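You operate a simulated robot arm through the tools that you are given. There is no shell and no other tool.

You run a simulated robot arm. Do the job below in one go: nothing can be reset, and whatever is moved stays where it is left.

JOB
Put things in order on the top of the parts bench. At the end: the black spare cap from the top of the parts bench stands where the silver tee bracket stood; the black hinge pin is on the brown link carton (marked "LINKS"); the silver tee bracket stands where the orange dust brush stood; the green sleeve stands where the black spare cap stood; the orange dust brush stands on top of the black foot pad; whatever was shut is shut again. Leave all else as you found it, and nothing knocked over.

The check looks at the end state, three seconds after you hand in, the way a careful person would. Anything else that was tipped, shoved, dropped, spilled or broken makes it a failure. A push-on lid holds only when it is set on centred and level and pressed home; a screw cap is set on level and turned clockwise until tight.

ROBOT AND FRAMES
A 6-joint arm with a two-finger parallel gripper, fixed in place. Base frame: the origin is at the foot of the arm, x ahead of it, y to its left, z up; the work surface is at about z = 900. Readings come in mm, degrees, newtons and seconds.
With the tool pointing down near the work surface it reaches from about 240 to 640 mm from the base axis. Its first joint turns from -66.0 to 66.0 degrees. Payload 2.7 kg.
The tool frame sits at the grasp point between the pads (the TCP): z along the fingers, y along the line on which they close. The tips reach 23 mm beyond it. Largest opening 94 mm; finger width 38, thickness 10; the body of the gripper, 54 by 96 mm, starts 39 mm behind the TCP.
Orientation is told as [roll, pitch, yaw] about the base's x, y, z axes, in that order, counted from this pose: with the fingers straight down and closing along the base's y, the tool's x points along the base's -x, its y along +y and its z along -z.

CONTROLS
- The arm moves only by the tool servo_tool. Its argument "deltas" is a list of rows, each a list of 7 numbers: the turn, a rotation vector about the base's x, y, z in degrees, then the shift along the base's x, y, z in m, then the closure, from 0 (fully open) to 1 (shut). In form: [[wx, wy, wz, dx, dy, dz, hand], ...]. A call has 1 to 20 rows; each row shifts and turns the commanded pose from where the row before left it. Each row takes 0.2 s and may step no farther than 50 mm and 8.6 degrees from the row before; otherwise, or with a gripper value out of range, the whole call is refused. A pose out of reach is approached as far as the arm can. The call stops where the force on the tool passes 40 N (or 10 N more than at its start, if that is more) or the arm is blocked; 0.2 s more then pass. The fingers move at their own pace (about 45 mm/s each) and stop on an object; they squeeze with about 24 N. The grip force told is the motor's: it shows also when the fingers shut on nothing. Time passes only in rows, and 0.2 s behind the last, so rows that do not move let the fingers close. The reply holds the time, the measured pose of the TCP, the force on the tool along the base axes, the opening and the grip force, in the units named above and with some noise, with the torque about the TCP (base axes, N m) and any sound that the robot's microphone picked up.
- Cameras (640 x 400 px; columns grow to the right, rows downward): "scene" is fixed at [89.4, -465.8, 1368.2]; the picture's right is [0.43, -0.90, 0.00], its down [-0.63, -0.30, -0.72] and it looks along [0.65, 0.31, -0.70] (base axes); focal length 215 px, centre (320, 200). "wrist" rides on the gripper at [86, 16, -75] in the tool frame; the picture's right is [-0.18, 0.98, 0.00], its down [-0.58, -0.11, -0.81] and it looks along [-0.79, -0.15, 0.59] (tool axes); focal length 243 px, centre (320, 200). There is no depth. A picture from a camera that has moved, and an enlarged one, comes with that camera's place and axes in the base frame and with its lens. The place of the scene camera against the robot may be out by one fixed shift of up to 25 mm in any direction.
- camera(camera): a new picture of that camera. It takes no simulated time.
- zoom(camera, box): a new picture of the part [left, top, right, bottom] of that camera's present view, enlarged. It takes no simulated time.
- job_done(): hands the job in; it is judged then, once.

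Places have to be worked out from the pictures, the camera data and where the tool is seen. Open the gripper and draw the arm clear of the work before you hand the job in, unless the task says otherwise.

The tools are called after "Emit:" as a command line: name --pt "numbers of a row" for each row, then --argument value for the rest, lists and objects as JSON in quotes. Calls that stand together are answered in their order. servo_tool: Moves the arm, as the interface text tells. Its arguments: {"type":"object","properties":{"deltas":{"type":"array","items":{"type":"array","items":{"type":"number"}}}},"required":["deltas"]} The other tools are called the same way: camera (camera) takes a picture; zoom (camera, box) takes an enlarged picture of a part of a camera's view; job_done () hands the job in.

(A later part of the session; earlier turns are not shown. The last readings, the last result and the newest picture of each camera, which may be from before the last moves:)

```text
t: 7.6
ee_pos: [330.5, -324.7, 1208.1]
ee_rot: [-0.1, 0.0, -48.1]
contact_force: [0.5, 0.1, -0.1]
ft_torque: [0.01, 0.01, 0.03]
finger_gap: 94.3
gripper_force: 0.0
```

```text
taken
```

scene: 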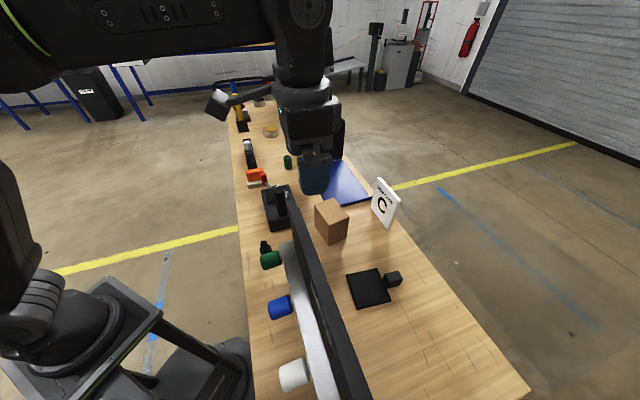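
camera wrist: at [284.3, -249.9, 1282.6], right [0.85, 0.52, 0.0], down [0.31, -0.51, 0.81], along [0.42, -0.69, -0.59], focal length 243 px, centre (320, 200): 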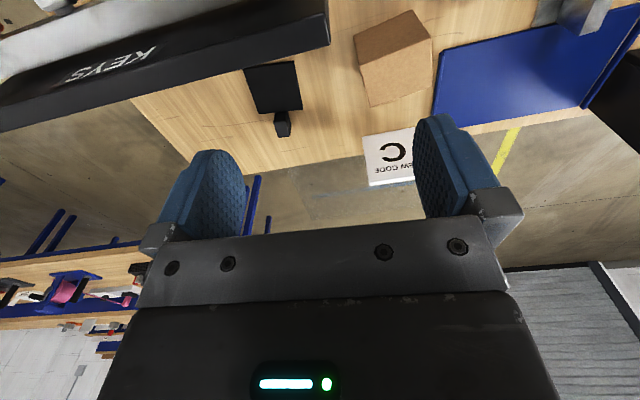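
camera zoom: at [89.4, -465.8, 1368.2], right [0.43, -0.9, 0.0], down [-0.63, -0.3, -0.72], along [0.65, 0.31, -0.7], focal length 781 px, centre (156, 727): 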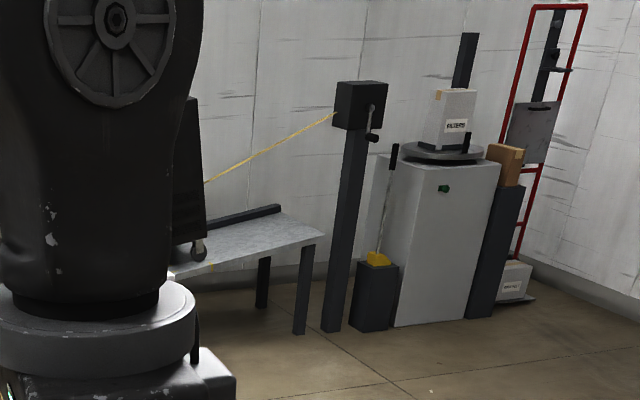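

I need a close look at the rack with the two cylinders and at the bracket, sleeve and brush. Moving over the middle of the bench at the same height with yaw back to zero.

Emit:
servo_tool --pt "0 0 6 0.01 0.04 0.0 0" --pt "0 0 6 0.01 0.04 0.0 0" --pt "0 0 6 0.01 0.04 0.0 0" --pt "0 0 6 0.01 0.04 0.0 0" --pt "0 0 6 0.01 0.04 0.0 0" --pt "0 0 6 0.01 0.04 0.0 0" --pt "0 0 6 0.01 0.04 0.0 0" --pt "0 0 6 0.01 0.04 0.0 0" --pt "0 0 0 0.01 0.01 0.0 0" --pt "0 0 0 0 0 0 0"

Emit:
camera --camera "wrist"

Emit:
zoom --camera "wrist" --box '[240, 0, 460, 140]'

```text
t: 9.8
ee_pos: [417.3, 1.1, 1209.0]
ee_rot: [0.0, -0.1, 0.0]
contact_force: [-0.3, 0.4, 0.4]
ft_torque: [-0.03, -0.03, 0.0]
finger_gap: 94.0
gripper_force: 0.1
```

```text
taken
camera wrist: at [331.4, 17.8, 1282.9], right [0.18, 0.98, 0.0], down [0.58, -0.11, 0.81], along [0.79, -0.15, -0.59], focal length 243 px, centre (320, 200)
```

wrist: 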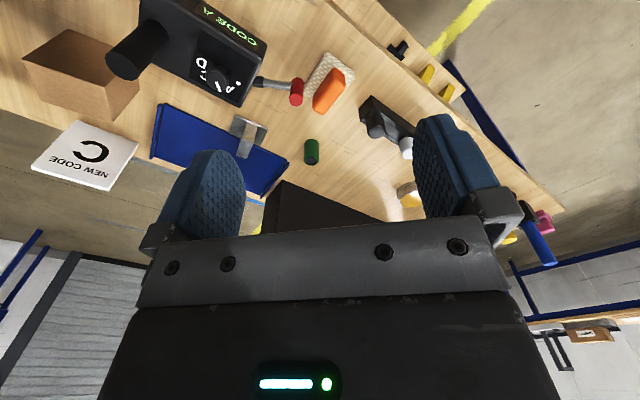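

```text
2.86 times, centred on (350, 70) of wrist
camera zoom: at [331.4, 17.8, 1282.9], right [0.18, 0.98, 0.0], down [0.58, -0.11, 0.81], along [0.79, -0.15, -0.59], focal length 693 px, centre (234, 571)
```

zoom: 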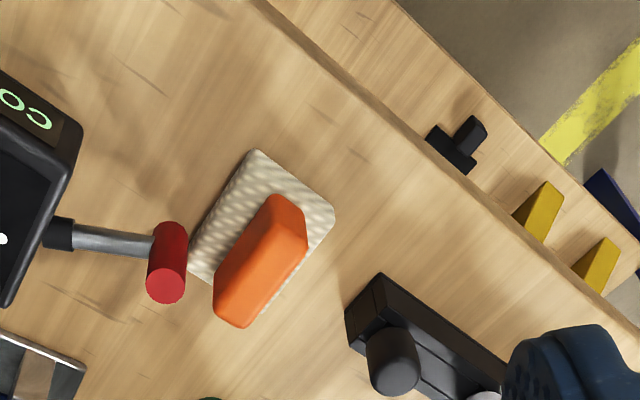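

Zooming on the carton, rack and shelf pair from this angle.

Emit:
zoom --camera "wrist" --box '[10, 10, 150, 130]'

Emit:
zoom --camera "wrist" --box '[345, 80, 425, 170]'

Emit:
zoom --camera "wrist" --box '[380, 30, 420, 70]'

Emit:
zoom --camera "wrist" --box '[215, 100, 335, 200]'

Emit:
zoom --camera "wrist" --box '[560, 310, 640, 360]'

```text
3.33 times, centred on (80, 70) of wrist
camera zoom: at [331.4, 17.8, 1282.9], right [0.18, 0.98, 0.0], down [0.58, -0.11, 0.81], along [0.79, -0.15, -0.59], focal length 809 px, centre (1120, 633)
```

zoom: 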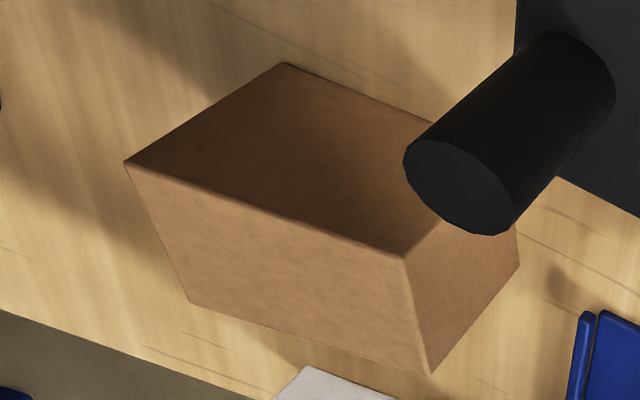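

```text
4.44 times, centred on (385, 125) of wrist
camera zoom: at [331.4, 17.8, 1282.9], right [0.18, 0.98, 0.0], down [0.58, -0.11, 0.81], along [0.79, -0.15, -0.59], focal length 1078 px, centre (31, 533)
```

zoom: 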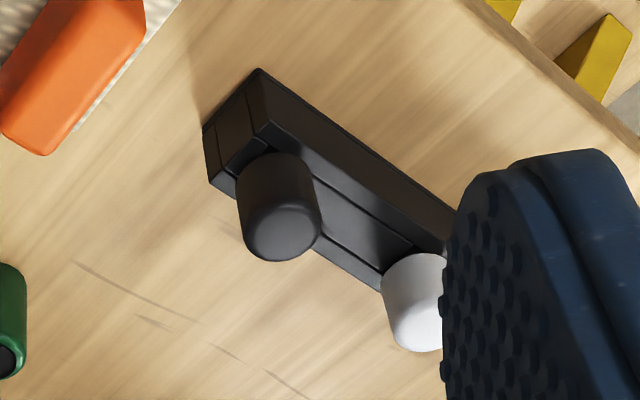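

```text
10.00 times, centred on (400, 50) of wrist
camera zoom: at [331.4, 17.8, 1282.9], right [0.18, 0.98, 0.0], down [0.58, -0.11, 0.81], along [0.79, -0.15, -0.59], focal length 2426 px, centre (-480, 1700)
```

zoom: 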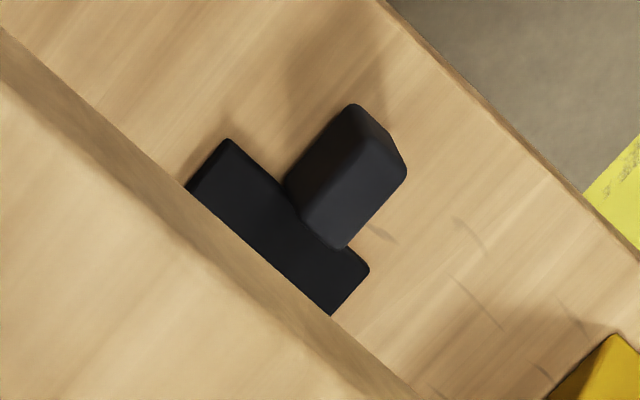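

```text
4.00 times, centred on (275, 150) of wrist
camera zoom: at [331.4, 17.8, 1282.9], right [0.18, 0.98, 0.0], down [0.58, -0.11, 0.81], along [0.79, -0.15, -0.59], focal length 970 px, centre (500, 400)
```

zoom: 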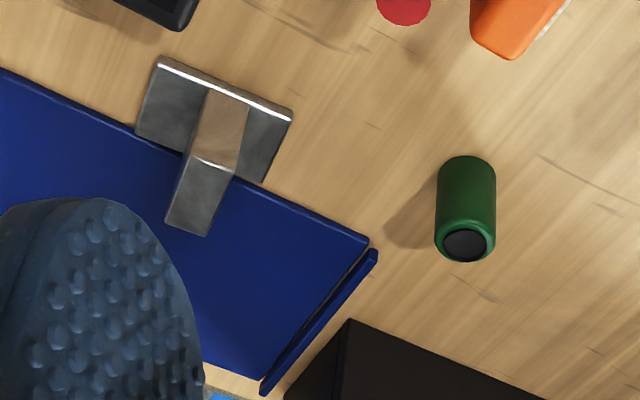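

```text
8.00 times, centred on (600, 335) of wrist
camera zoom: at [331.4, 17.8, 1282.9], right [0.18, 0.98, 0.0], down [0.58, -0.11, 0.81], along [0.79, -0.15, -0.59], focal length 1941 px, centre (-1920, -880)
```

zoom: 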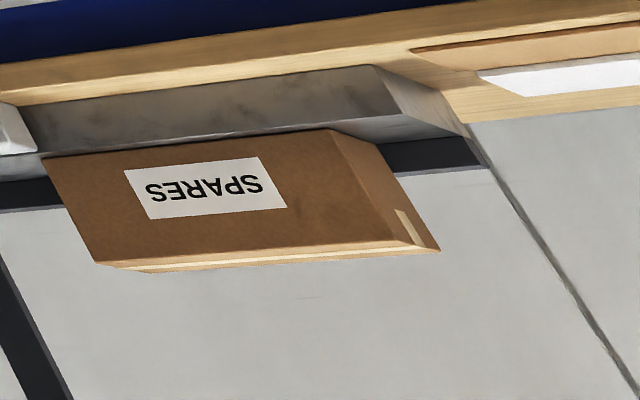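

The plate-with-post on the bench has an identical twin on the lower shelf, so that is likely the "spare cap" (hence the "from the top of the bench" qualifier), and the base-with-cylinder may be a pin standing on a foot pad. I'll move closer to the base-with-cylinder to check.

Emit:
servo_tool --pt "0 0 -5 -0.03 -0.02 0.0 0" --pt "0 0 -5 -0.03 -0.02 0.0 0" --pt "0 0 -5 -0.03 -0.02 0.0 0" --pt "0 0 -5 -0.03 -0.02 0.0 0" --pt "0 0 -5 -0.02 -0.03 -0.02 0" --pt "0 0 -5 0.0 -0.03 -0.02 0" --pt "0 0 0 0 0 0 0"

Emit:
camera --camera "wrist"

```text
t: 11.4
ee_pos: [280.5, -140.2, 1169.0]
ee_rot: [0.0, 0.0, -30.1]
contact_force: [0.0, 0.4, -0.1]
ft_torque: [0.01, 0.0, 0.02]
finger_gap: 94.1
gripper_force: 0.1
```

```text
taken
camera wrist: at [213.2, -82.0, 1243.1], right [0.65, 0.76, 0.0], down [0.45, -0.39, 0.81], along [0.61, -0.53, -0.59], focal length 243 px, centre (320, 200)
```

wrist: 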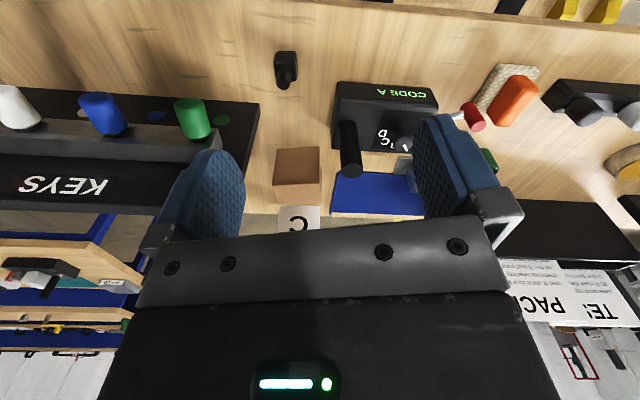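

Emit:
zoom --camera "wrist" --box '[266, 45, 306, 95]'

Emit:
zoom --camera "wrist" --box '[450, 50, 640, 180]'

Emit:
zoom --camera "wrist" --box '[260, 135, 340, 215]'

```text
8.00 times, centred on (286, 70) of wrist
camera zoom: at [213.2, -82.0, 1243.1], right [0.65, 0.76, 0.0], down [0.45, -0.39, 0.81], along [0.61, -0.53, -0.59], focal length 1941 px, centre (592, 1240)
```

zoom: 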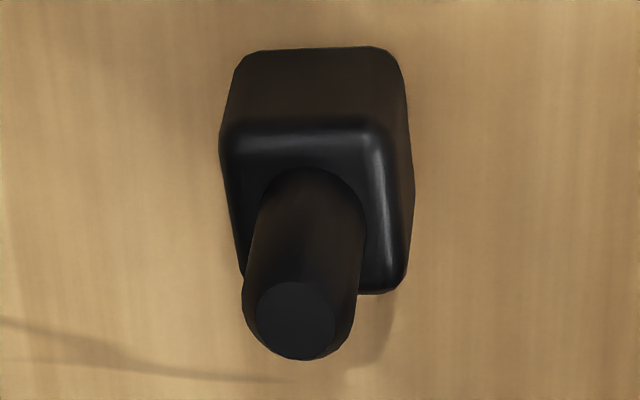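

```text
3.08 times, centred on (545, 115) of wrist
camera zoom: at [213.2, -82.0, 1243.1], right [0.65, 0.76, 0.0], down [0.45, -0.39, 0.81], along [0.61, -0.53, -0.59], focal length 746 px, centre (-372, 462)
```

zoom: 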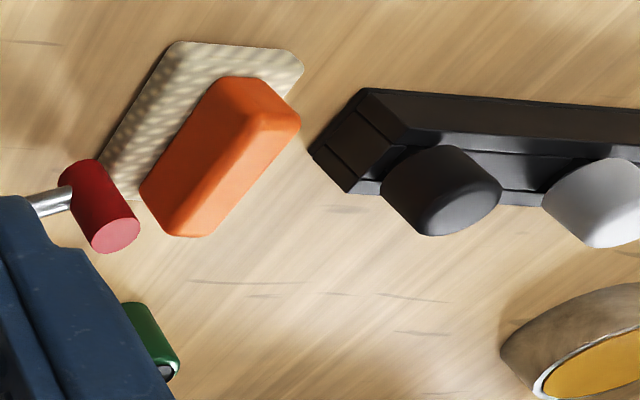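

```text
5.00 times, centred on (300, 175) of wrist
camera zoom: at [213.2, -82.0, 1243.1], right [0.65, 0.76, 0.0], down [0.45, -0.39, 0.81], along [0.61, -0.53, -0.59], focal length 1213 px, centre (420, 325)
```

zoom: 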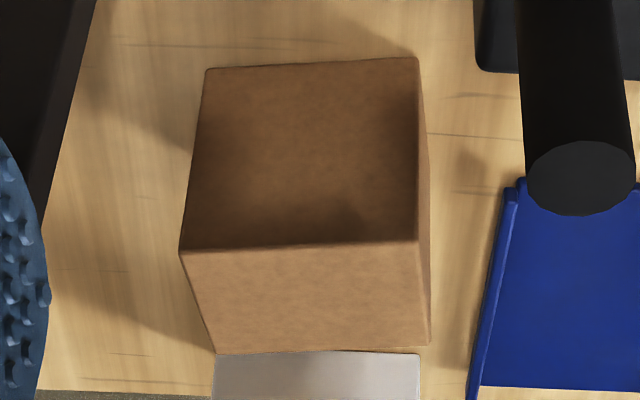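

The base (≈30 mm rounded block, top z≈922) carries a slightly off-centre 17 mm cylinder up to z≈955 at about (303, −218), which fits a hinge pin standing on a foot pad. I'll move above it with the fingers half closed and check alignment.

Emit:
servo_tool --pt "0 0 -5 0.0075 -0.026 -0.036 0.2" --pt "0 0 -5 0.0075 -0.026 -0.036 0.4" --pt "0 0 0 0.0075 -0.026 -0.037 0.45" --pt "0 0 0 0 0 0 0.45"

Emit:
camera --camera "wrist"

Emit:
zoom --camera "wrist" --box '[290, 50, 350, 110]'

```text
t: 12.4
ee_pos: [301.8, -214.4, 1060.0]
ee_rot: [-0.1, 0.0, -40.0]
contact_force: [-0.8, 0.4, 0.1]
ft_torque: [0.01, 0.0, -0.02]
finger_gap: 51.7
gripper_force: 0.1
```

```text
taken
camera wrist: at [245.6, -146.4, 1133.9], right [0.77, 0.63, 0.0], down [0.38, -0.46, 0.81], along [0.51, -0.62, -0.59], focal length 243 px, centre (320, 200)
```

wrist: 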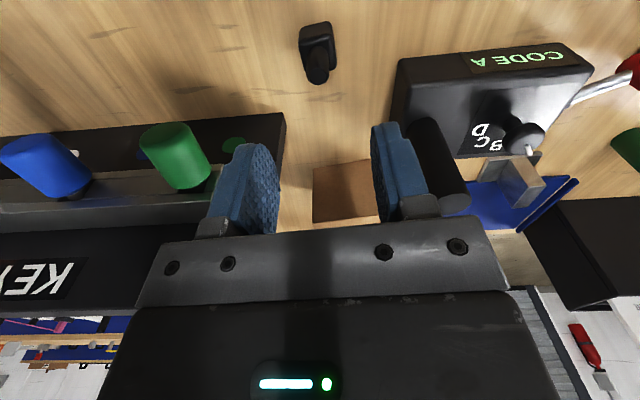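

```text
6.67 times, centred on (320, 80) of wrist
camera zoom: at [245.6, -146.4, 1133.9], right [0.77, 0.63, 0.0], down [0.38, -0.46, 0.81], along [0.51, -0.62, -0.59], focal length 1618 px, centre (320, 1000)
```

zoom: 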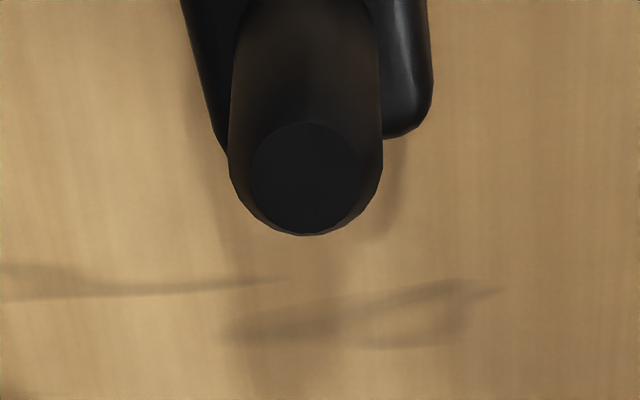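

The pin top is at about (302.5, −218), z≈954; I'm about 3 mm off, so I'll correct and go partway down, then re-check.

Emit:
servo_tool --pt "0 0 0 0.0007 -0.0035 -0.03 0.45" --pt "0 0 0 0 0 -0.03 0.45" --pt "0 0 0 0 0 0 0.45" --pt "0 0 0 0 0 0 0.45"

Emit:
zoom --camera "wrist" --box '[240, 60, 400, 220]'

```text
t: 13.4
ee_pos: [302.7, -219.2, 1000.5]
ee_rot: [0.1, 0.0, -40.0]
contact_force: [-0.3, 0.9, -0.5]
ft_torque: [-0.01, 0.0, 0.02]
finger_gap: 51.5
gripper_force: 0.1
```

```text
2.50 times, centred on (320, 140) of wrist
camera zoom: at [247.4, -150.9, 1074.8], right [0.77, 0.63, 0.0], down [0.38, -0.46, 0.81], along [0.51, -0.62, -0.59], focal length 606 px, centre (320, 350)
```

zoom: 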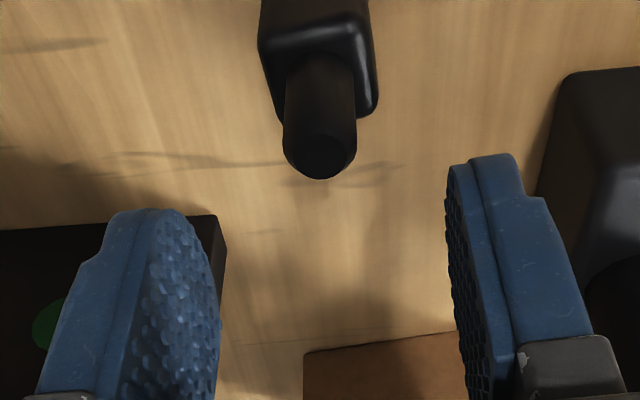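

The pin is now centred under the gripper at (303, −219). I'll descend so the tips end just above the block and close on the pin.

Emit:
servo_tool --pt "0 0 0 0.0003 0.0002 -0.026 0.45" --pt "0 0 0 0 0 -0.025 0.45" --pt "0 0 0 0 0 0 0.45" --pt "0 0 0 0 0 0 0.9" --pt "0 0 0 0 0 0 0.9" --pt "0 0 0 0 0 0 0.9" --pt "0 0 0 0 0 0 0.9"

Emit:
zoom --camera "wrist" --box '[220, 60, 420, 220]'

Emit:
zoom --camera "scene" --box '[230, 190, 330, 280]'

```text
t: 15.0
ee_pos: [304.2, -218.7, 951.0]
ee_rot: [0.0, 0.0, -40.0]
contact_force: [0.5, -0.4, 0.0]
ft_torque: [-0.03, 0.0, 0.01]
finger_gap: 26.6
gripper_force: 24.2
```

```text
2.50 times, centred on (320, 140) of wrist
camera zoom: at [247.1, -151.0, 1024.2], right [0.77, 0.63, 0.0], down [0.38, -0.46, 0.81], along [0.51, -0.62, -0.59], focal length 606 px, centre (320, 350)
```

zoom: 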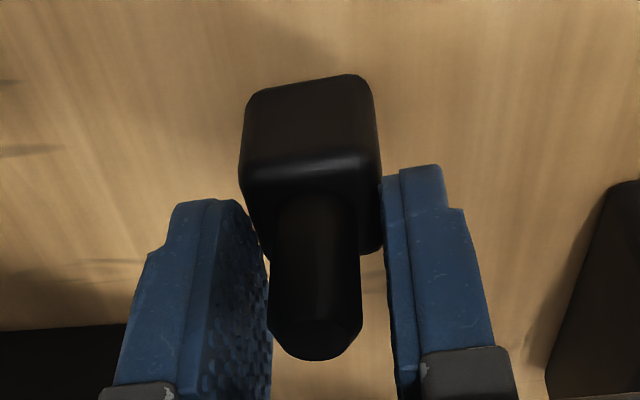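

```text
4.44 times, centred on (280, 235) of scene
camera zoom: at [89.4, -465.8, 1368.2], right [0.43, -0.9, 0.0], down [-0.63, -0.3, -0.72], along [0.65, 0.31, -0.7], focal length 954 px, centre (498, 44)
```

zoom: 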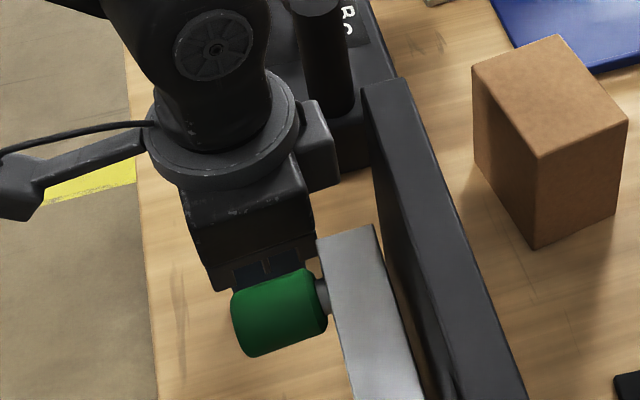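

The fingers stopped at 26.6 mm, on the block's shoulder rather than the pin, so the block is a bit taller than I judged (top ≈ 929). I'll open, rise 7 mm and close on the pin only.

Emit:
servo_tool --pt "0 0 0 0 0 0 0.45" --pt "0 0 0 0 0 0 0.45" --pt "0 0 0 -0.0003 0 0.007 0.45" --pt "0 0 0 0 0 0 0.45" --pt "0 0 0 0 0 0 0.95" --pt "0 0 0 0 0 0 0.95" --pt "0 0 0 0 0 0 0.95" --pt "0 0 0 0 0 0 0.95" --pt "0 0 0 0 0 0 0.95"

Emit:
zoom --camera "wrist" --box '[220, 60, 420, 220]'

```text
t: 17.0
ee_pos: [303.8, -219.9, 958.1]
ee_rot: [-0.1, 0.1, -40.0]
contact_force: [-0.5, 0.2, 1.5]
ft_torque: [0.01, 0.02, -0.01]
finger_gap: 25.0
gripper_force: 24.1
```

```text
2.50 times, centred on (320, 140) of wrist
camera zoom: at [247.1, -151.2, 1031.4], right [0.77, 0.63, 0.0], down [0.38, -0.46, 0.81], along [0.51, -0.62, -0.59], focal length 606 px, centre (320, 350)
```

zoom: 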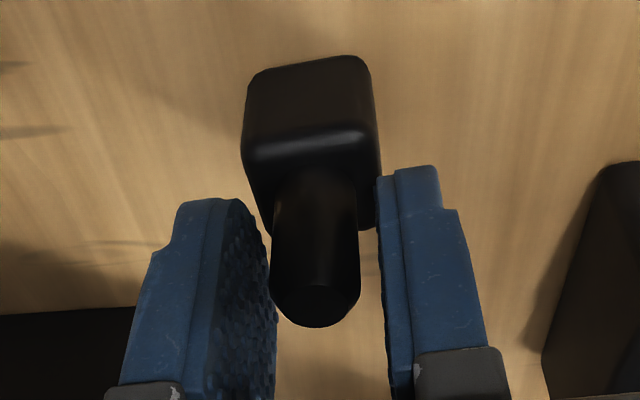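

The gap stayed at 25 mm with the pin visibly not touched. I'll zoom in on the contact region to see what holds the fingers apart.

Emit:
zoom --camera "wrist" --box '[285, 80, 365, 190]'

Emit:
zoom --camera "scene" --box '[255, 225, 300, 265]'

Emit:
camera --camera "wrist"

```text
3.64 times, centred on (325, 135) of wrist
camera zoom: at [247.1, -151.2, 1031.4], right [0.77, 0.63, 0.0], down [0.38, -0.46, 0.81], along [0.51, -0.62, -0.59], focal length 882 px, centre (302, 436)
```

zoom: 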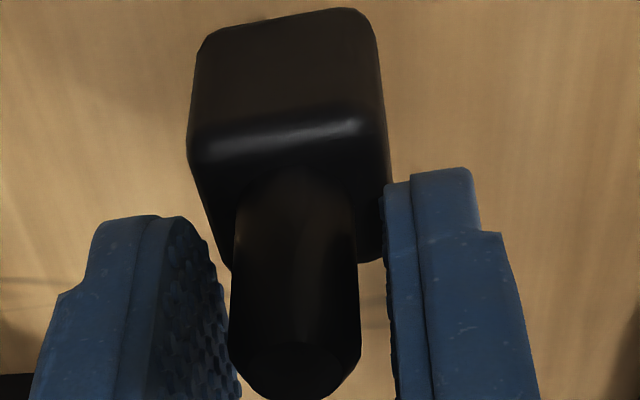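

```text
10.00 times, centred on (278, 245) of scene
camera zoom: at [89.4, -465.7, 1368.2], right [0.43, -0.9, 0.0], down [-0.63, -0.3, -0.72], along [0.65, 0.31, -0.7], focal length 2148 px, centre (745, -250)
```

zoom: 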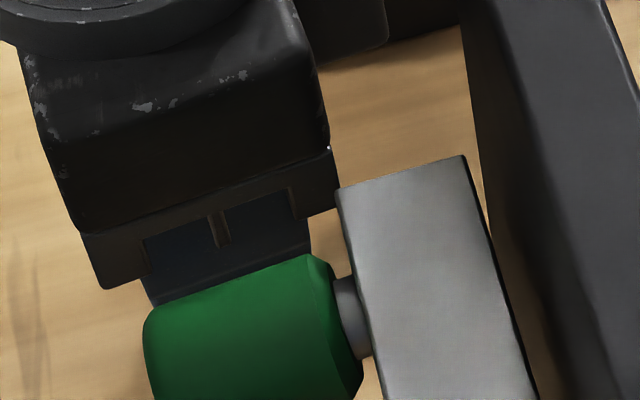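

```text
taken
camera wrist: at [247.1, -151.2, 1031.4], right [0.77, 0.63, 0.0], down [0.38, -0.46, 0.81], along [0.51, -0.62, -0.59], focal length 243 px, centre (320, 200)
```

wrist: 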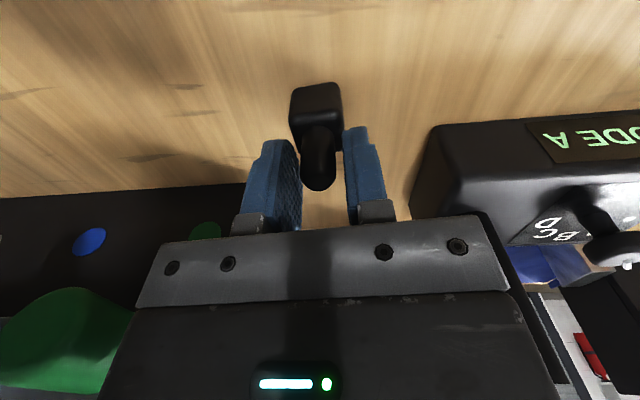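

The block's shoulder still seems to be what's holding the fingers, so its top must be near z≈936. I'll open, rise another 7 mm and close again on the upper part of the pin.

Emit:
servo_tool --pt "0 0 0 0 0 0 0.5" --pt "0 0 0 0 0 0 0.5" --pt "0 0 0 -0.0004 0.0 0.007 0.5" --pt "0 0 0 0 0 0 0.5" --pt "0 0 0 0 0 0 0.95" --pt "0 0 0 0 0 0 0.95" --pt "0 0 0 0 0 0 0.95" --pt "0 0 0 0 0 0 0.95" --pt "0 0 0 0 0 0 0.95"

Emit:
zoom --camera "wrist" --box '[220, 60, 420, 220]'

```text
t: 19.0
ee_pos: [303.3, -220.7, 964.8]
ee_rot: [0.0, 0.0, -40.0]
contact_force: [0.3, 1.1, 0.9]
ft_torque: [0.0, -0.02, -0.01]
finger_gap: 21.8
gripper_force: 24.0
```

```text
2.50 times, centred on (320, 140) of wrist
camera zoom: at [246.3, -151.3, 1038.4], right [0.77, 0.63, 0.0], down [0.38, -0.46, 0.81], along [0.51, -0.62, -0.59], focal length 606 px, centre (320, 350)
```

zoom: 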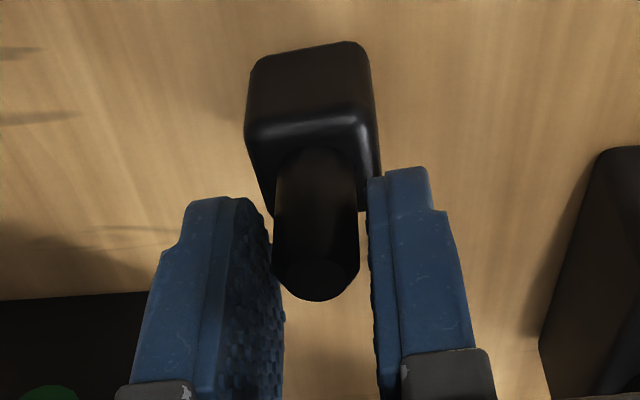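

The stop widths (26.6 → 25.0 → 21.8 mm as I rose) taper just like one solid shape from the block up to the cylinder top, so block and cylinder look to be a single part. I'll release, back off straight up, and look again before moving anything.

Emit:
servo_tool --pt "0 0 0 0 0 0 0.4" --pt "0 0 0 0 0 0 0.4" --pt "0 0 0 0 0 0.03 0.4" --pt "0 0 0 0 0 0.035 0.4" --pt "0 0 0 0 0 0.03 0.4" --pt "0 0 0 0 0 0 0.4"

Emit:
zoom --camera "wrist" --box '[290, 30, 350, 110]'

Emit:
camera --camera "wrist"

```text
t: 20.4
ee_pos: [301.1, -219.4, 1061.2]
ee_rot: [0.1, 0.0, -39.9]
contact_force: [-0.6, -0.7, -0.8]
ft_torque: [-0.04, 0.0, -0.02]
finger_gap: 56.4
gripper_force: 0.1
```

```text
5.00 times, centred on (320, 70) of wrist
camera zoom: at [245.3, -151.0, 1134.8], right [0.77, 0.63, 0.0], down [0.38, -0.46, 0.81], along [0.51, -0.62, -0.59], focal length 1213 px, centre (320, 850)
```

zoom: 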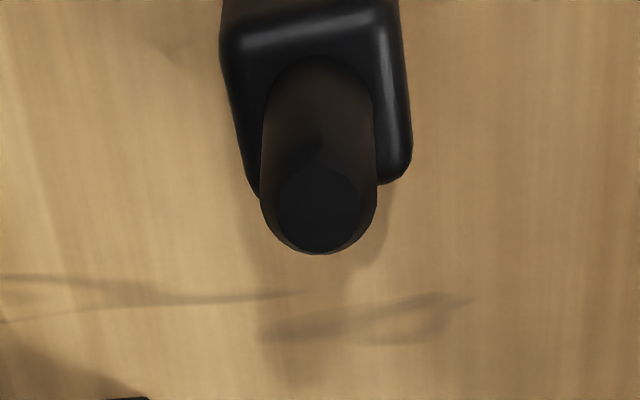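

```text
taken
camera wrist: at [245.3, -151.0, 1134.8], right [0.77, 0.63, 0.0], down [0.38, -0.46, 0.81], along [0.51, -0.62, -0.59], focal length 243 px, centre (320, 200)
```

wrist: 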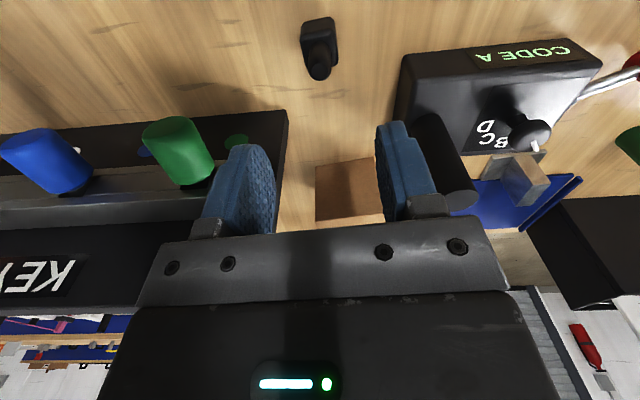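

The part returned to within a millimetre or two of where it stood and its post is centred, so it's one piece. Now I'll go and look closely at the rack with the black and white cylinders.

Emit:
servo_tool --pt "0 0 0 0 0 0.045 0" --pt "0 0 0 0 0.0 0.045 0" --pt "0 0 6 0.02 0.035 0.0 0" --pt "0 0 6 0.02 0.035 0.0 0" --pt "0 0 6 0.02 0.035 0.0 0" --pt "0 0 6 0.02 0.035 0.0 0" --pt "0 0 6 0.02 0.035 0.0 0" --pt "0 0 6 0.02 0.035 0.0 0" --pt "0 0 4 0.02 0.035 0.0 0" --pt "0 0 0 0 0 0 0"

Emit:
camera --camera "wrist"

Emit:
zoom --camera "wrist" --box '[300, 0, 480, 150]'

```text
t: 22.6
ee_pos: [443.9, 26.7, 1148.8]
ee_rot: [0.0, 0.0, 0.0]
contact_force: [0.6, 1.1, -0.7]
ft_torque: [0.02, 0.0, -0.02]
finger_gap: 94.2
gripper_force: 0.1
```

```text
taken
camera wrist: at [356.5, 43.5, 1221.0], right [0.18, 0.98, 0.0], down [0.58, -0.11, 0.81], along [0.79, -0.15, -0.59], focal length 243 px, centre (320, 200)
```

wrist: 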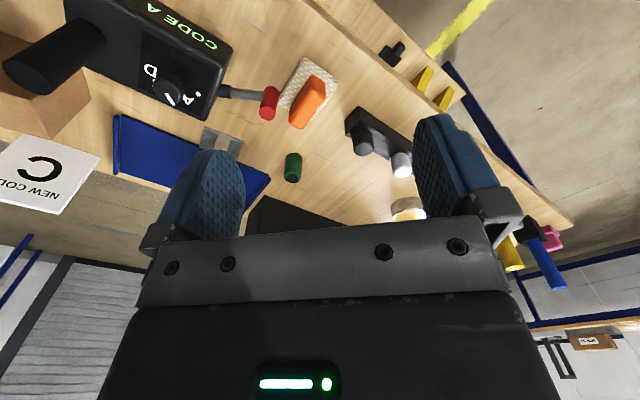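

```text
2.67 times, centred on (390, 75) of wrist
camera zoom: at [356.5, 43.5, 1221.0], right [0.18, 0.98, 0.0], down [0.58, -0.11, 0.81], along [0.79, -0.15, -0.59], focal length 647 px, centre (133, 533)
```

zoom: 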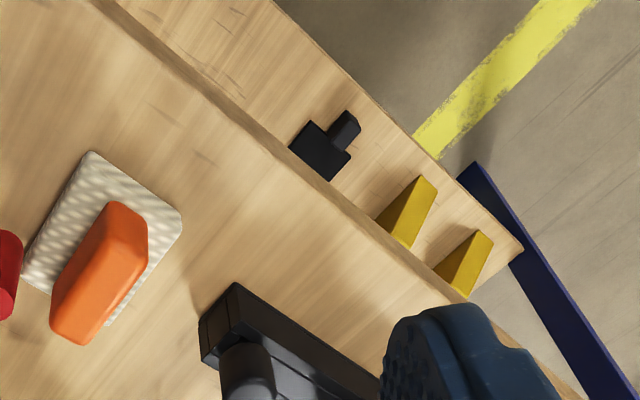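

Zooming on the rack, on the shelf pair, and around the sleeve and bracket from here.

Emit:
zoom --camera "wrist" --box '[335, 95, 425, 190]'

Emit:
zoom --camera "wrist" --box '[370, 30, 420, 70]'

Emit:
zoom --camera "wrist" --box '[190, 110, 310, 210]'

Emit:
zoom --camera "wrist" --box '[210, 50, 340, 150]'

Emit:
zoom --camera "wrist" --box '[480, 200, 580, 300]'

Emit:
zoom --camera "scene" --box '[235, 130, 335, 215]'

```text
4.21 times, centred on (380, 142) of wrist
camera zoom: at [356.5, 43.5, 1221.0], right [0.18, 0.98, 0.0], down [0.58, -0.11, 0.81], along [0.79, -0.15, -0.59], focal length 1022 px, centre (67, 442)
```

zoom: 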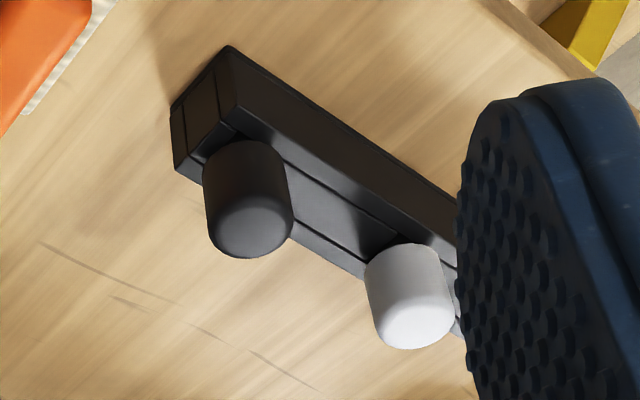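

```text
10.00 times, centred on (395, 50) of wrist
camera zoom: at [356.5, 43.5, 1221.0], right [0.18, 0.98, 0.0], down [0.58, -0.11, 0.81], along [0.79, -0.15, -0.59], focal length 2426 px, centre (-430, 1700)
```

zoom: 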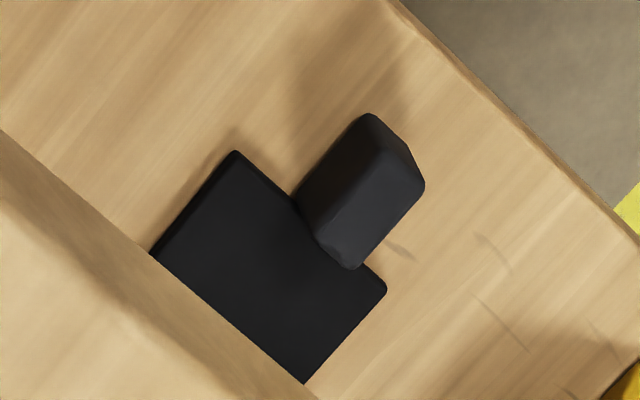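

```text
4.00 times, centred on (250, 160) of wrist
camera zoom: at [356.5, 43.5, 1221.0], right [0.18, 0.98, 0.0], down [0.58, -0.11, 0.81], along [0.79, -0.15, -0.59], focal length 970 px, centre (600, 360)
```

zoom: 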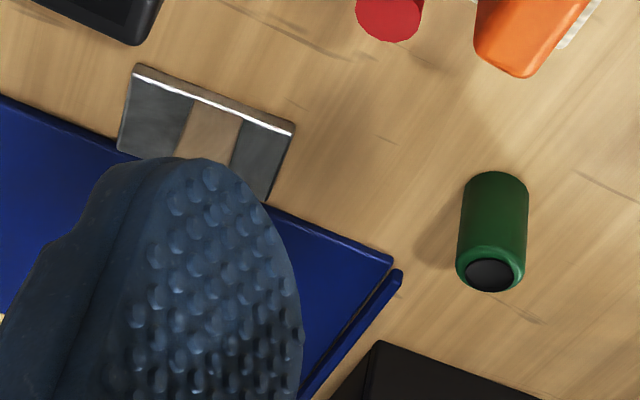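

```text
4.00 times, centred on (275, 100) of wrist
camera zoom: at [356.5, 43.5, 1221.0], right [0.18, 0.98, 0.0], down [0.58, -0.11, 0.81], along [0.79, -0.15, -0.59], focal length 970 px, centre (500, 600)
```

zoom: 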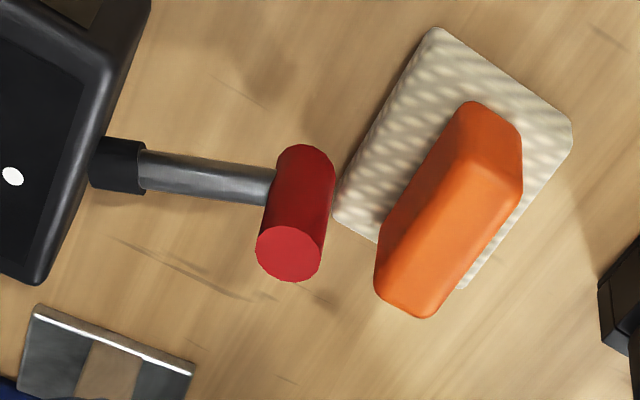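

```text
4.00 times, centred on (530, 250) of wrist
camera zoom: at [356.5, 43.5, 1221.0], right [0.18, 0.98, 0.0], down [0.58, -0.11, 0.81], along [0.79, -0.15, -0.59], focal length 970 px, centre (-520, 0)
```

zoom: 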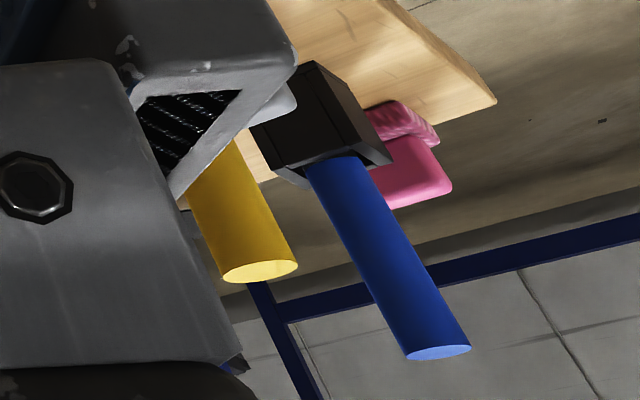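

```text
4.71 times, centred on (285, 172) of scene
camera zoom: at [89.4, -465.7, 1368.2], right [0.43, -0.9, 0.0], down [-0.63, -0.3, -0.72], along [0.65, 0.31, -0.7], focal length 1011 px, centre (485, 329)
```

zoom: 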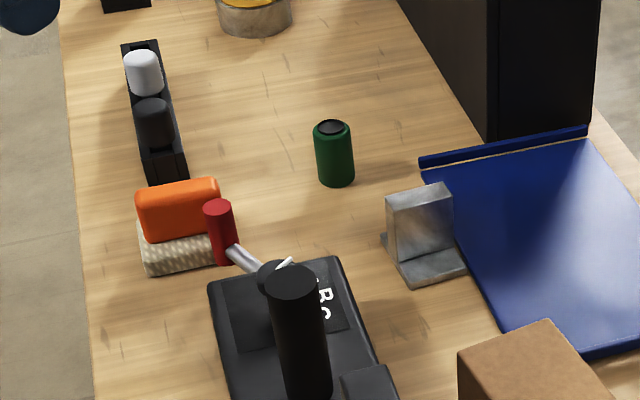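

I still need to settle which black things are which; the black post on the coder box could also be a loose pin. I'll zoom on it from both cameras.

Emit:
zoom --camera "wrist" --box '[0, 0, 240, 130]'

Emit:
zoom --camera "scene" --box '[258, 178, 308, 235]'

Emit:
zoom --camera "scene" --box '[268, 178, 300, 205]'

```text
2.67 times, centred on (120, 65) of wrist
camera zoom: at [356.5, 43.5, 1221.0], right [0.18, 0.98, 0.0], down [0.58, -0.11, 0.81], along [0.79, -0.15, -0.59], focal length 647 px, centre (853, 560)
```

zoom: 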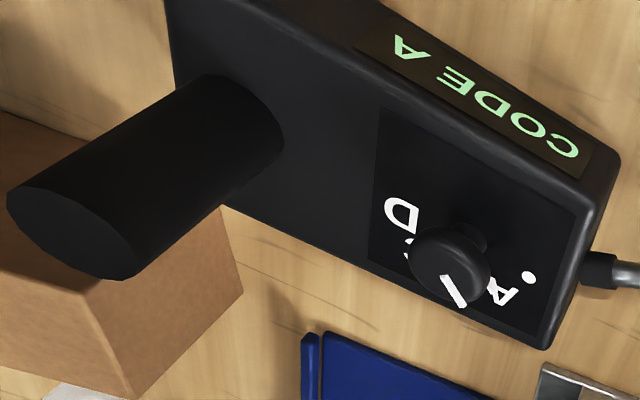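

```text
7.02 times, centred on (283, 206) of scene
camera zoom: at [89.4, -465.7, 1368.2], right [0.43, -0.9, 0.0], down [-0.63, -0.3, -0.72], along [0.65, 0.31, -0.7], focal length 1507 px, centre (580, 154)
```

zoom: 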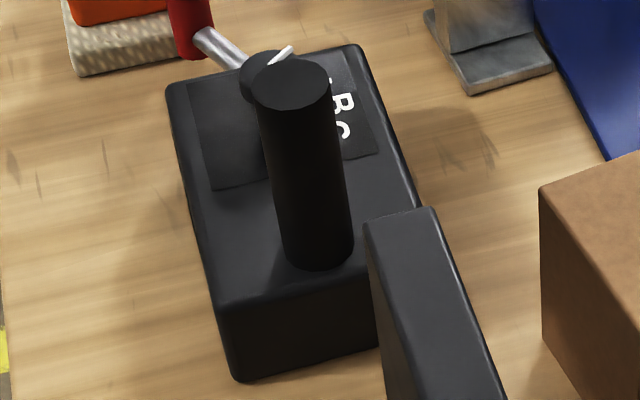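

```text
14.81 times, centred on (284, 192) of scene
camera zoom: at [89.4, -465.7, 1368.2], right [0.43, -0.9, 0.0], down [-0.63, -0.3, -0.72], along [0.65, 0.31, -0.7], focal length 3182 px, centre (853, 326)
```

zoom: 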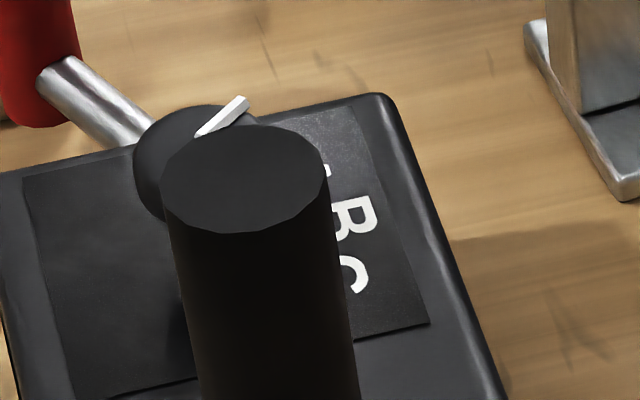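

The coder post is part of the machine. I'll check the lower shelf fully, from low on the robot's side of the bench where the floor space is free, to see what else is there (e.g., a second copy of something).

Emit:
servo_tool --pt "0 0 -6 -0.025 0.035 0 0" --pt "0 0 -6 -0.025 0.035 0 0" --pt "0 0 -6 -0.025 0.035 0 0" --pt "0 0 -6 -0.025 0.035 0 0" --pt "0 0 -6 -0.025 0.035 0 0" --pt "0 0 0 0 0 -0.04 0" --pt "0 0 0 0 0 -0.04 0" --pt "0 0 0 0 0 -0.04 0" --pt "0 0 0 0 0 -0.04 0" --pt "0 0 0 0 0 0 0"

Emit:
camera --camera "wrist"

```text
t: 24.8
ee_pos: [318.3, 203.2, 988.7]
ee_rot: [0.0, 0.0, -30.1]
contact_force: [0.3, 0.3, 0.3]
ft_torque: [-0.01, 0.01, 0.01]
finger_gap: 94.1
gripper_force: 0.0
```

```text
taken
camera wrist: at [251.5, 261.0, 1063.1], right [0.65, 0.76, 0.0], down [0.45, -0.38, 0.81], along [0.61, -0.52, -0.59], focal length 243 px, centre (320, 200)
```

wrist: 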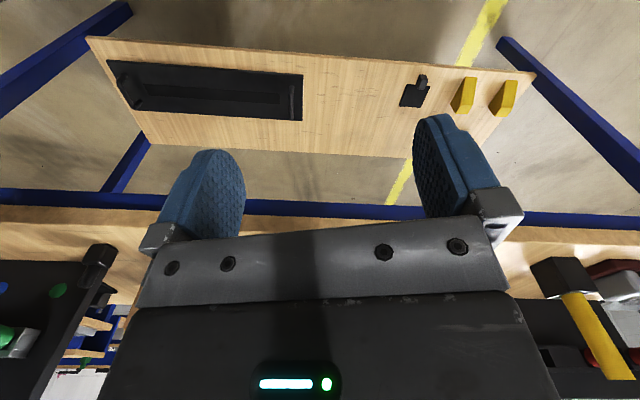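

The whole lower shelf is visible now: a black two-handled tray, the twin plate-with-post, and two yellow blocks. Zooming for detail.

Emit:
zoom --camera "wrist" --box '[385, 60, 535, 130]'

Emit:
zoom --camera "wrist" --box '[90, 40, 320, 150]'

Emit:
zoom --camera "wrist" --box '[510, 230, 640, 380]'

Emit:
zoom --camera "wrist" --box '[0, 200, 160, 400]'

```text
4.27 times, centred on (460, 95) of wrist
camera zoom: at [251.5, 261.0, 1063.1], right [0.65, 0.76, 0.0], down [0.45, -0.38, 0.81], along [0.61, -0.52, -0.59], focal length 1035 px, centre (-277, 648)
```

zoom: 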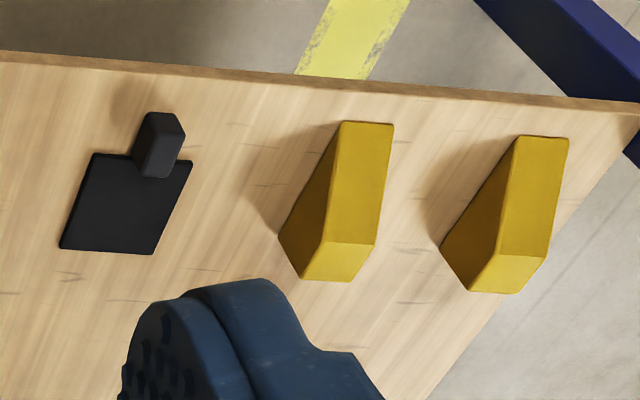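

```text
2.78 times, centred on (205, 95) of wrist
camera zoom: at [251.5, 261.0, 1063.1], right [0.65, 0.76, 0.0], down [0.45, -0.38, 0.81], along [0.61, -0.52, -0.59], focal length 675 px, centre (640, 492)
```

zoom: 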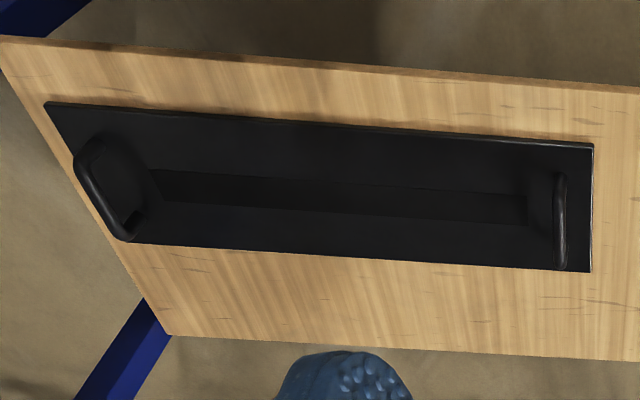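

```text
2.67 times, centred on (575, 305) of wrist
camera zoom: at [251.5, 261.0, 1063.1], right [0.65, 0.76, 0.0], down [0.45, -0.38, 0.81], along [0.61, -0.52, -0.59], focal length 647 px, centre (-360, -80)
```

zoom: 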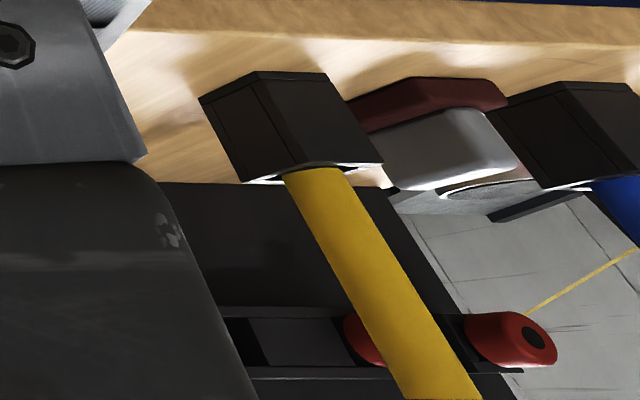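

```text
2.00 times, centred on (80, 300) of wrist
camera zoom: at [251.5, 261.0, 1063.1], right [0.65, 0.76, 0.0], down [0.45, -0.38, 0.81], along [0.61, -0.52, -0.59], focal length 485 px, centre (800, 0)
```

zoom: 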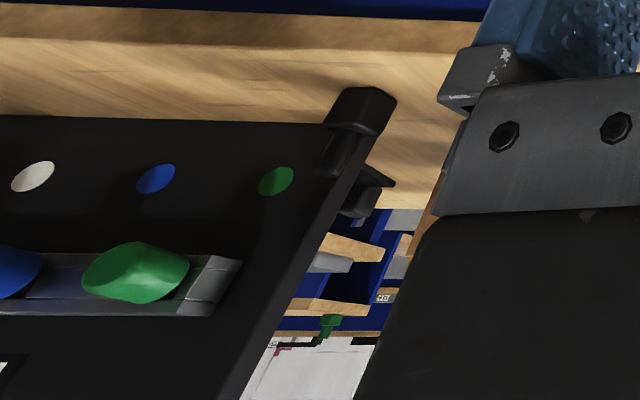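

The only duplicate on the shelf is the plate-with-post, so that shape is probably the "spare cap". I'll take one more careful look, from directly above, at the caddy with the cylinders and the area around the sleeve before committing.

Emit:
servo_tool --pt "0 0 0 0 0 0.045 0" --pt "0 0 0 0 0 0.045 0" --pt "0 0 0 0 0 0.045 0" --pt "0 0 7 0.04 -0.02 0.01 0" --pt "0 0 7 0.04 -0.02 0 0" --pt "0 0 7 0.04 -0.02 0 0" --pt "0 0 7 0.04 -0.02 0 0" --pt "0 0 2 0.04 -0.02 0 0" --pt "0 0 0 0.02 -0.02 0 0" --pt "0 0 0 0 0 0 0"

Emit:
camera --camera "wrist"

Emit:
zoom --camera "wrist" --box '[260, 40, 440, 200]'

```text
t: 27.0
ee_pos: [539.2, 80.6, 1134.0]
ee_rot: [0.1, 0.1, 0.0]
contact_force: [0.4, -0.2, 0.4]
ft_torque: [0.03, 0.0, -0.01]
finger_gap: 94.0
gripper_force: 0.0
```

```text
taken
camera wrist: at [451.2, 97.6, 1207.7], right [0.18, 0.98, 0.0], down [0.58, -0.11, 0.81], along [0.79, -0.15, -0.59], focal length 243 px, centre (320, 200)
```

wrist: 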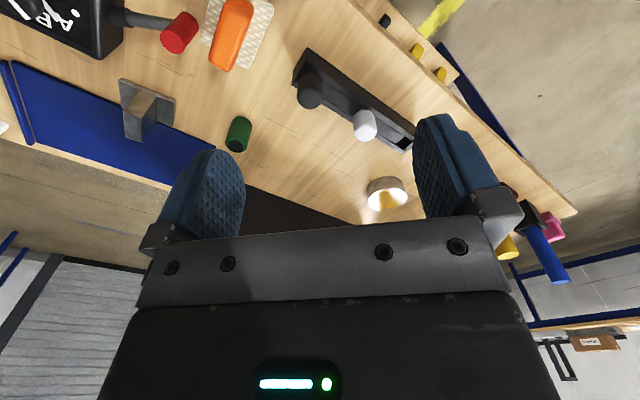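

```text
2.50 times, centred on (350, 120) of wrist
camera zoom: at [451.2, 97.6, 1207.7], right [0.18, 0.98, 0.0], down [0.58, -0.11, 0.81], along [0.79, -0.15, -0.59], focal length 606 px, centre (245, 400)
```

zoom: 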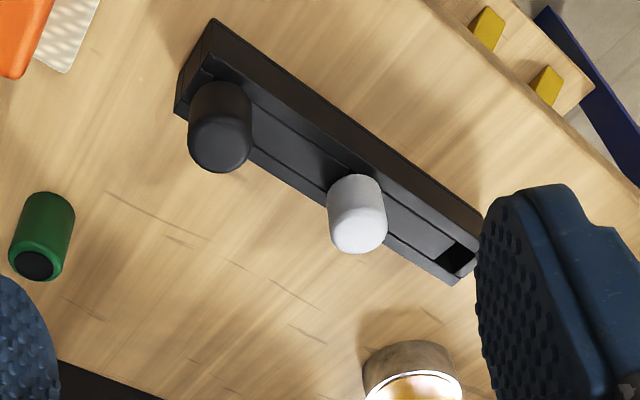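

The "caddy" is a slide rail with fixed knobs, so it's a fixture. I'll zoom hard on the shelf plate-and-block from here to see whether block and plate are really one piece (same relative angle as on the bench).

Emit:
zoom --camera "wrist" --box '[372, 5, 412, 35]'

Emit:
zoom --camera "wrist" --box '[90, 60, 270, 170]'

Emit:
zoom --camera "wrist" --box '[150, 0, 290, 90]'

```text
13.33 times, centred on (392, 20) of wrist
camera zoom: at [451.2, 97.6, 1207.7], right [0.18, 0.98, 0.0], down [0.58, -0.11, 0.81], along [0.79, -0.15, -0.59], focal length 3235 px, centre (-640, 2600)
```

zoom: 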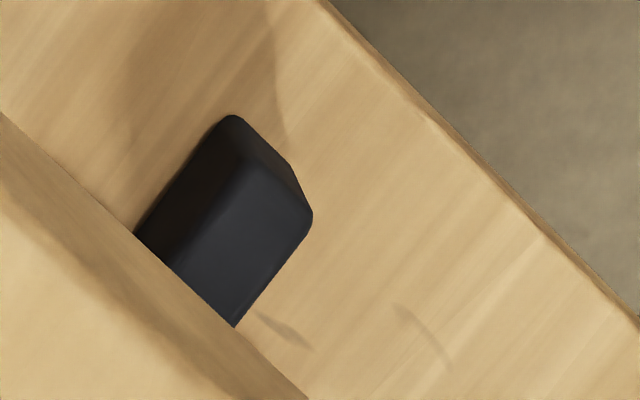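

```text
3.56 times, centred on (180, 115) of wrist
camera zoom: at [451.2, 97.6, 1207.7], right [0.18, 0.98, 0.0], down [0.58, -0.11, 0.81], along [0.79, -0.15, -0.59], focal length 863 px, centre (818, 502)
```

zoom: 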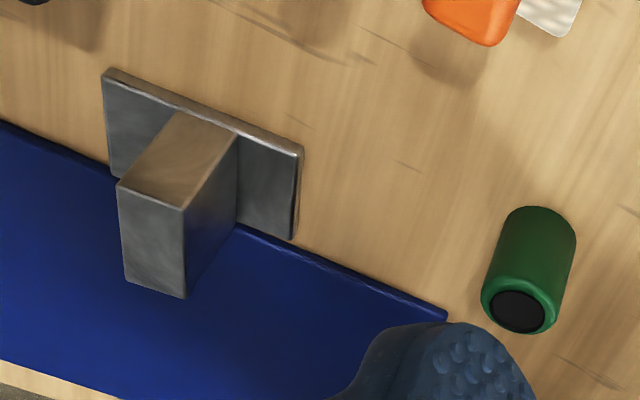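

```text
4.44 times, centred on (220, 45) of wrist
camera zoom: at [451.2, 97.6, 1207.7], right [0.18, 0.98, 0.0], down [0.58, -0.11, 0.81], along [0.79, -0.15, -0.59], focal length 1078 px, centre (764, 889)
```

zoom: 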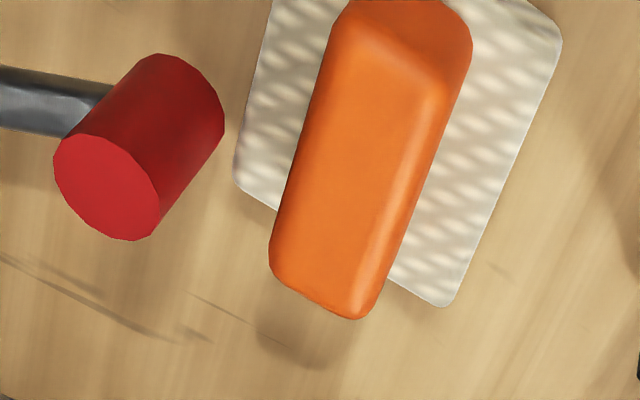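

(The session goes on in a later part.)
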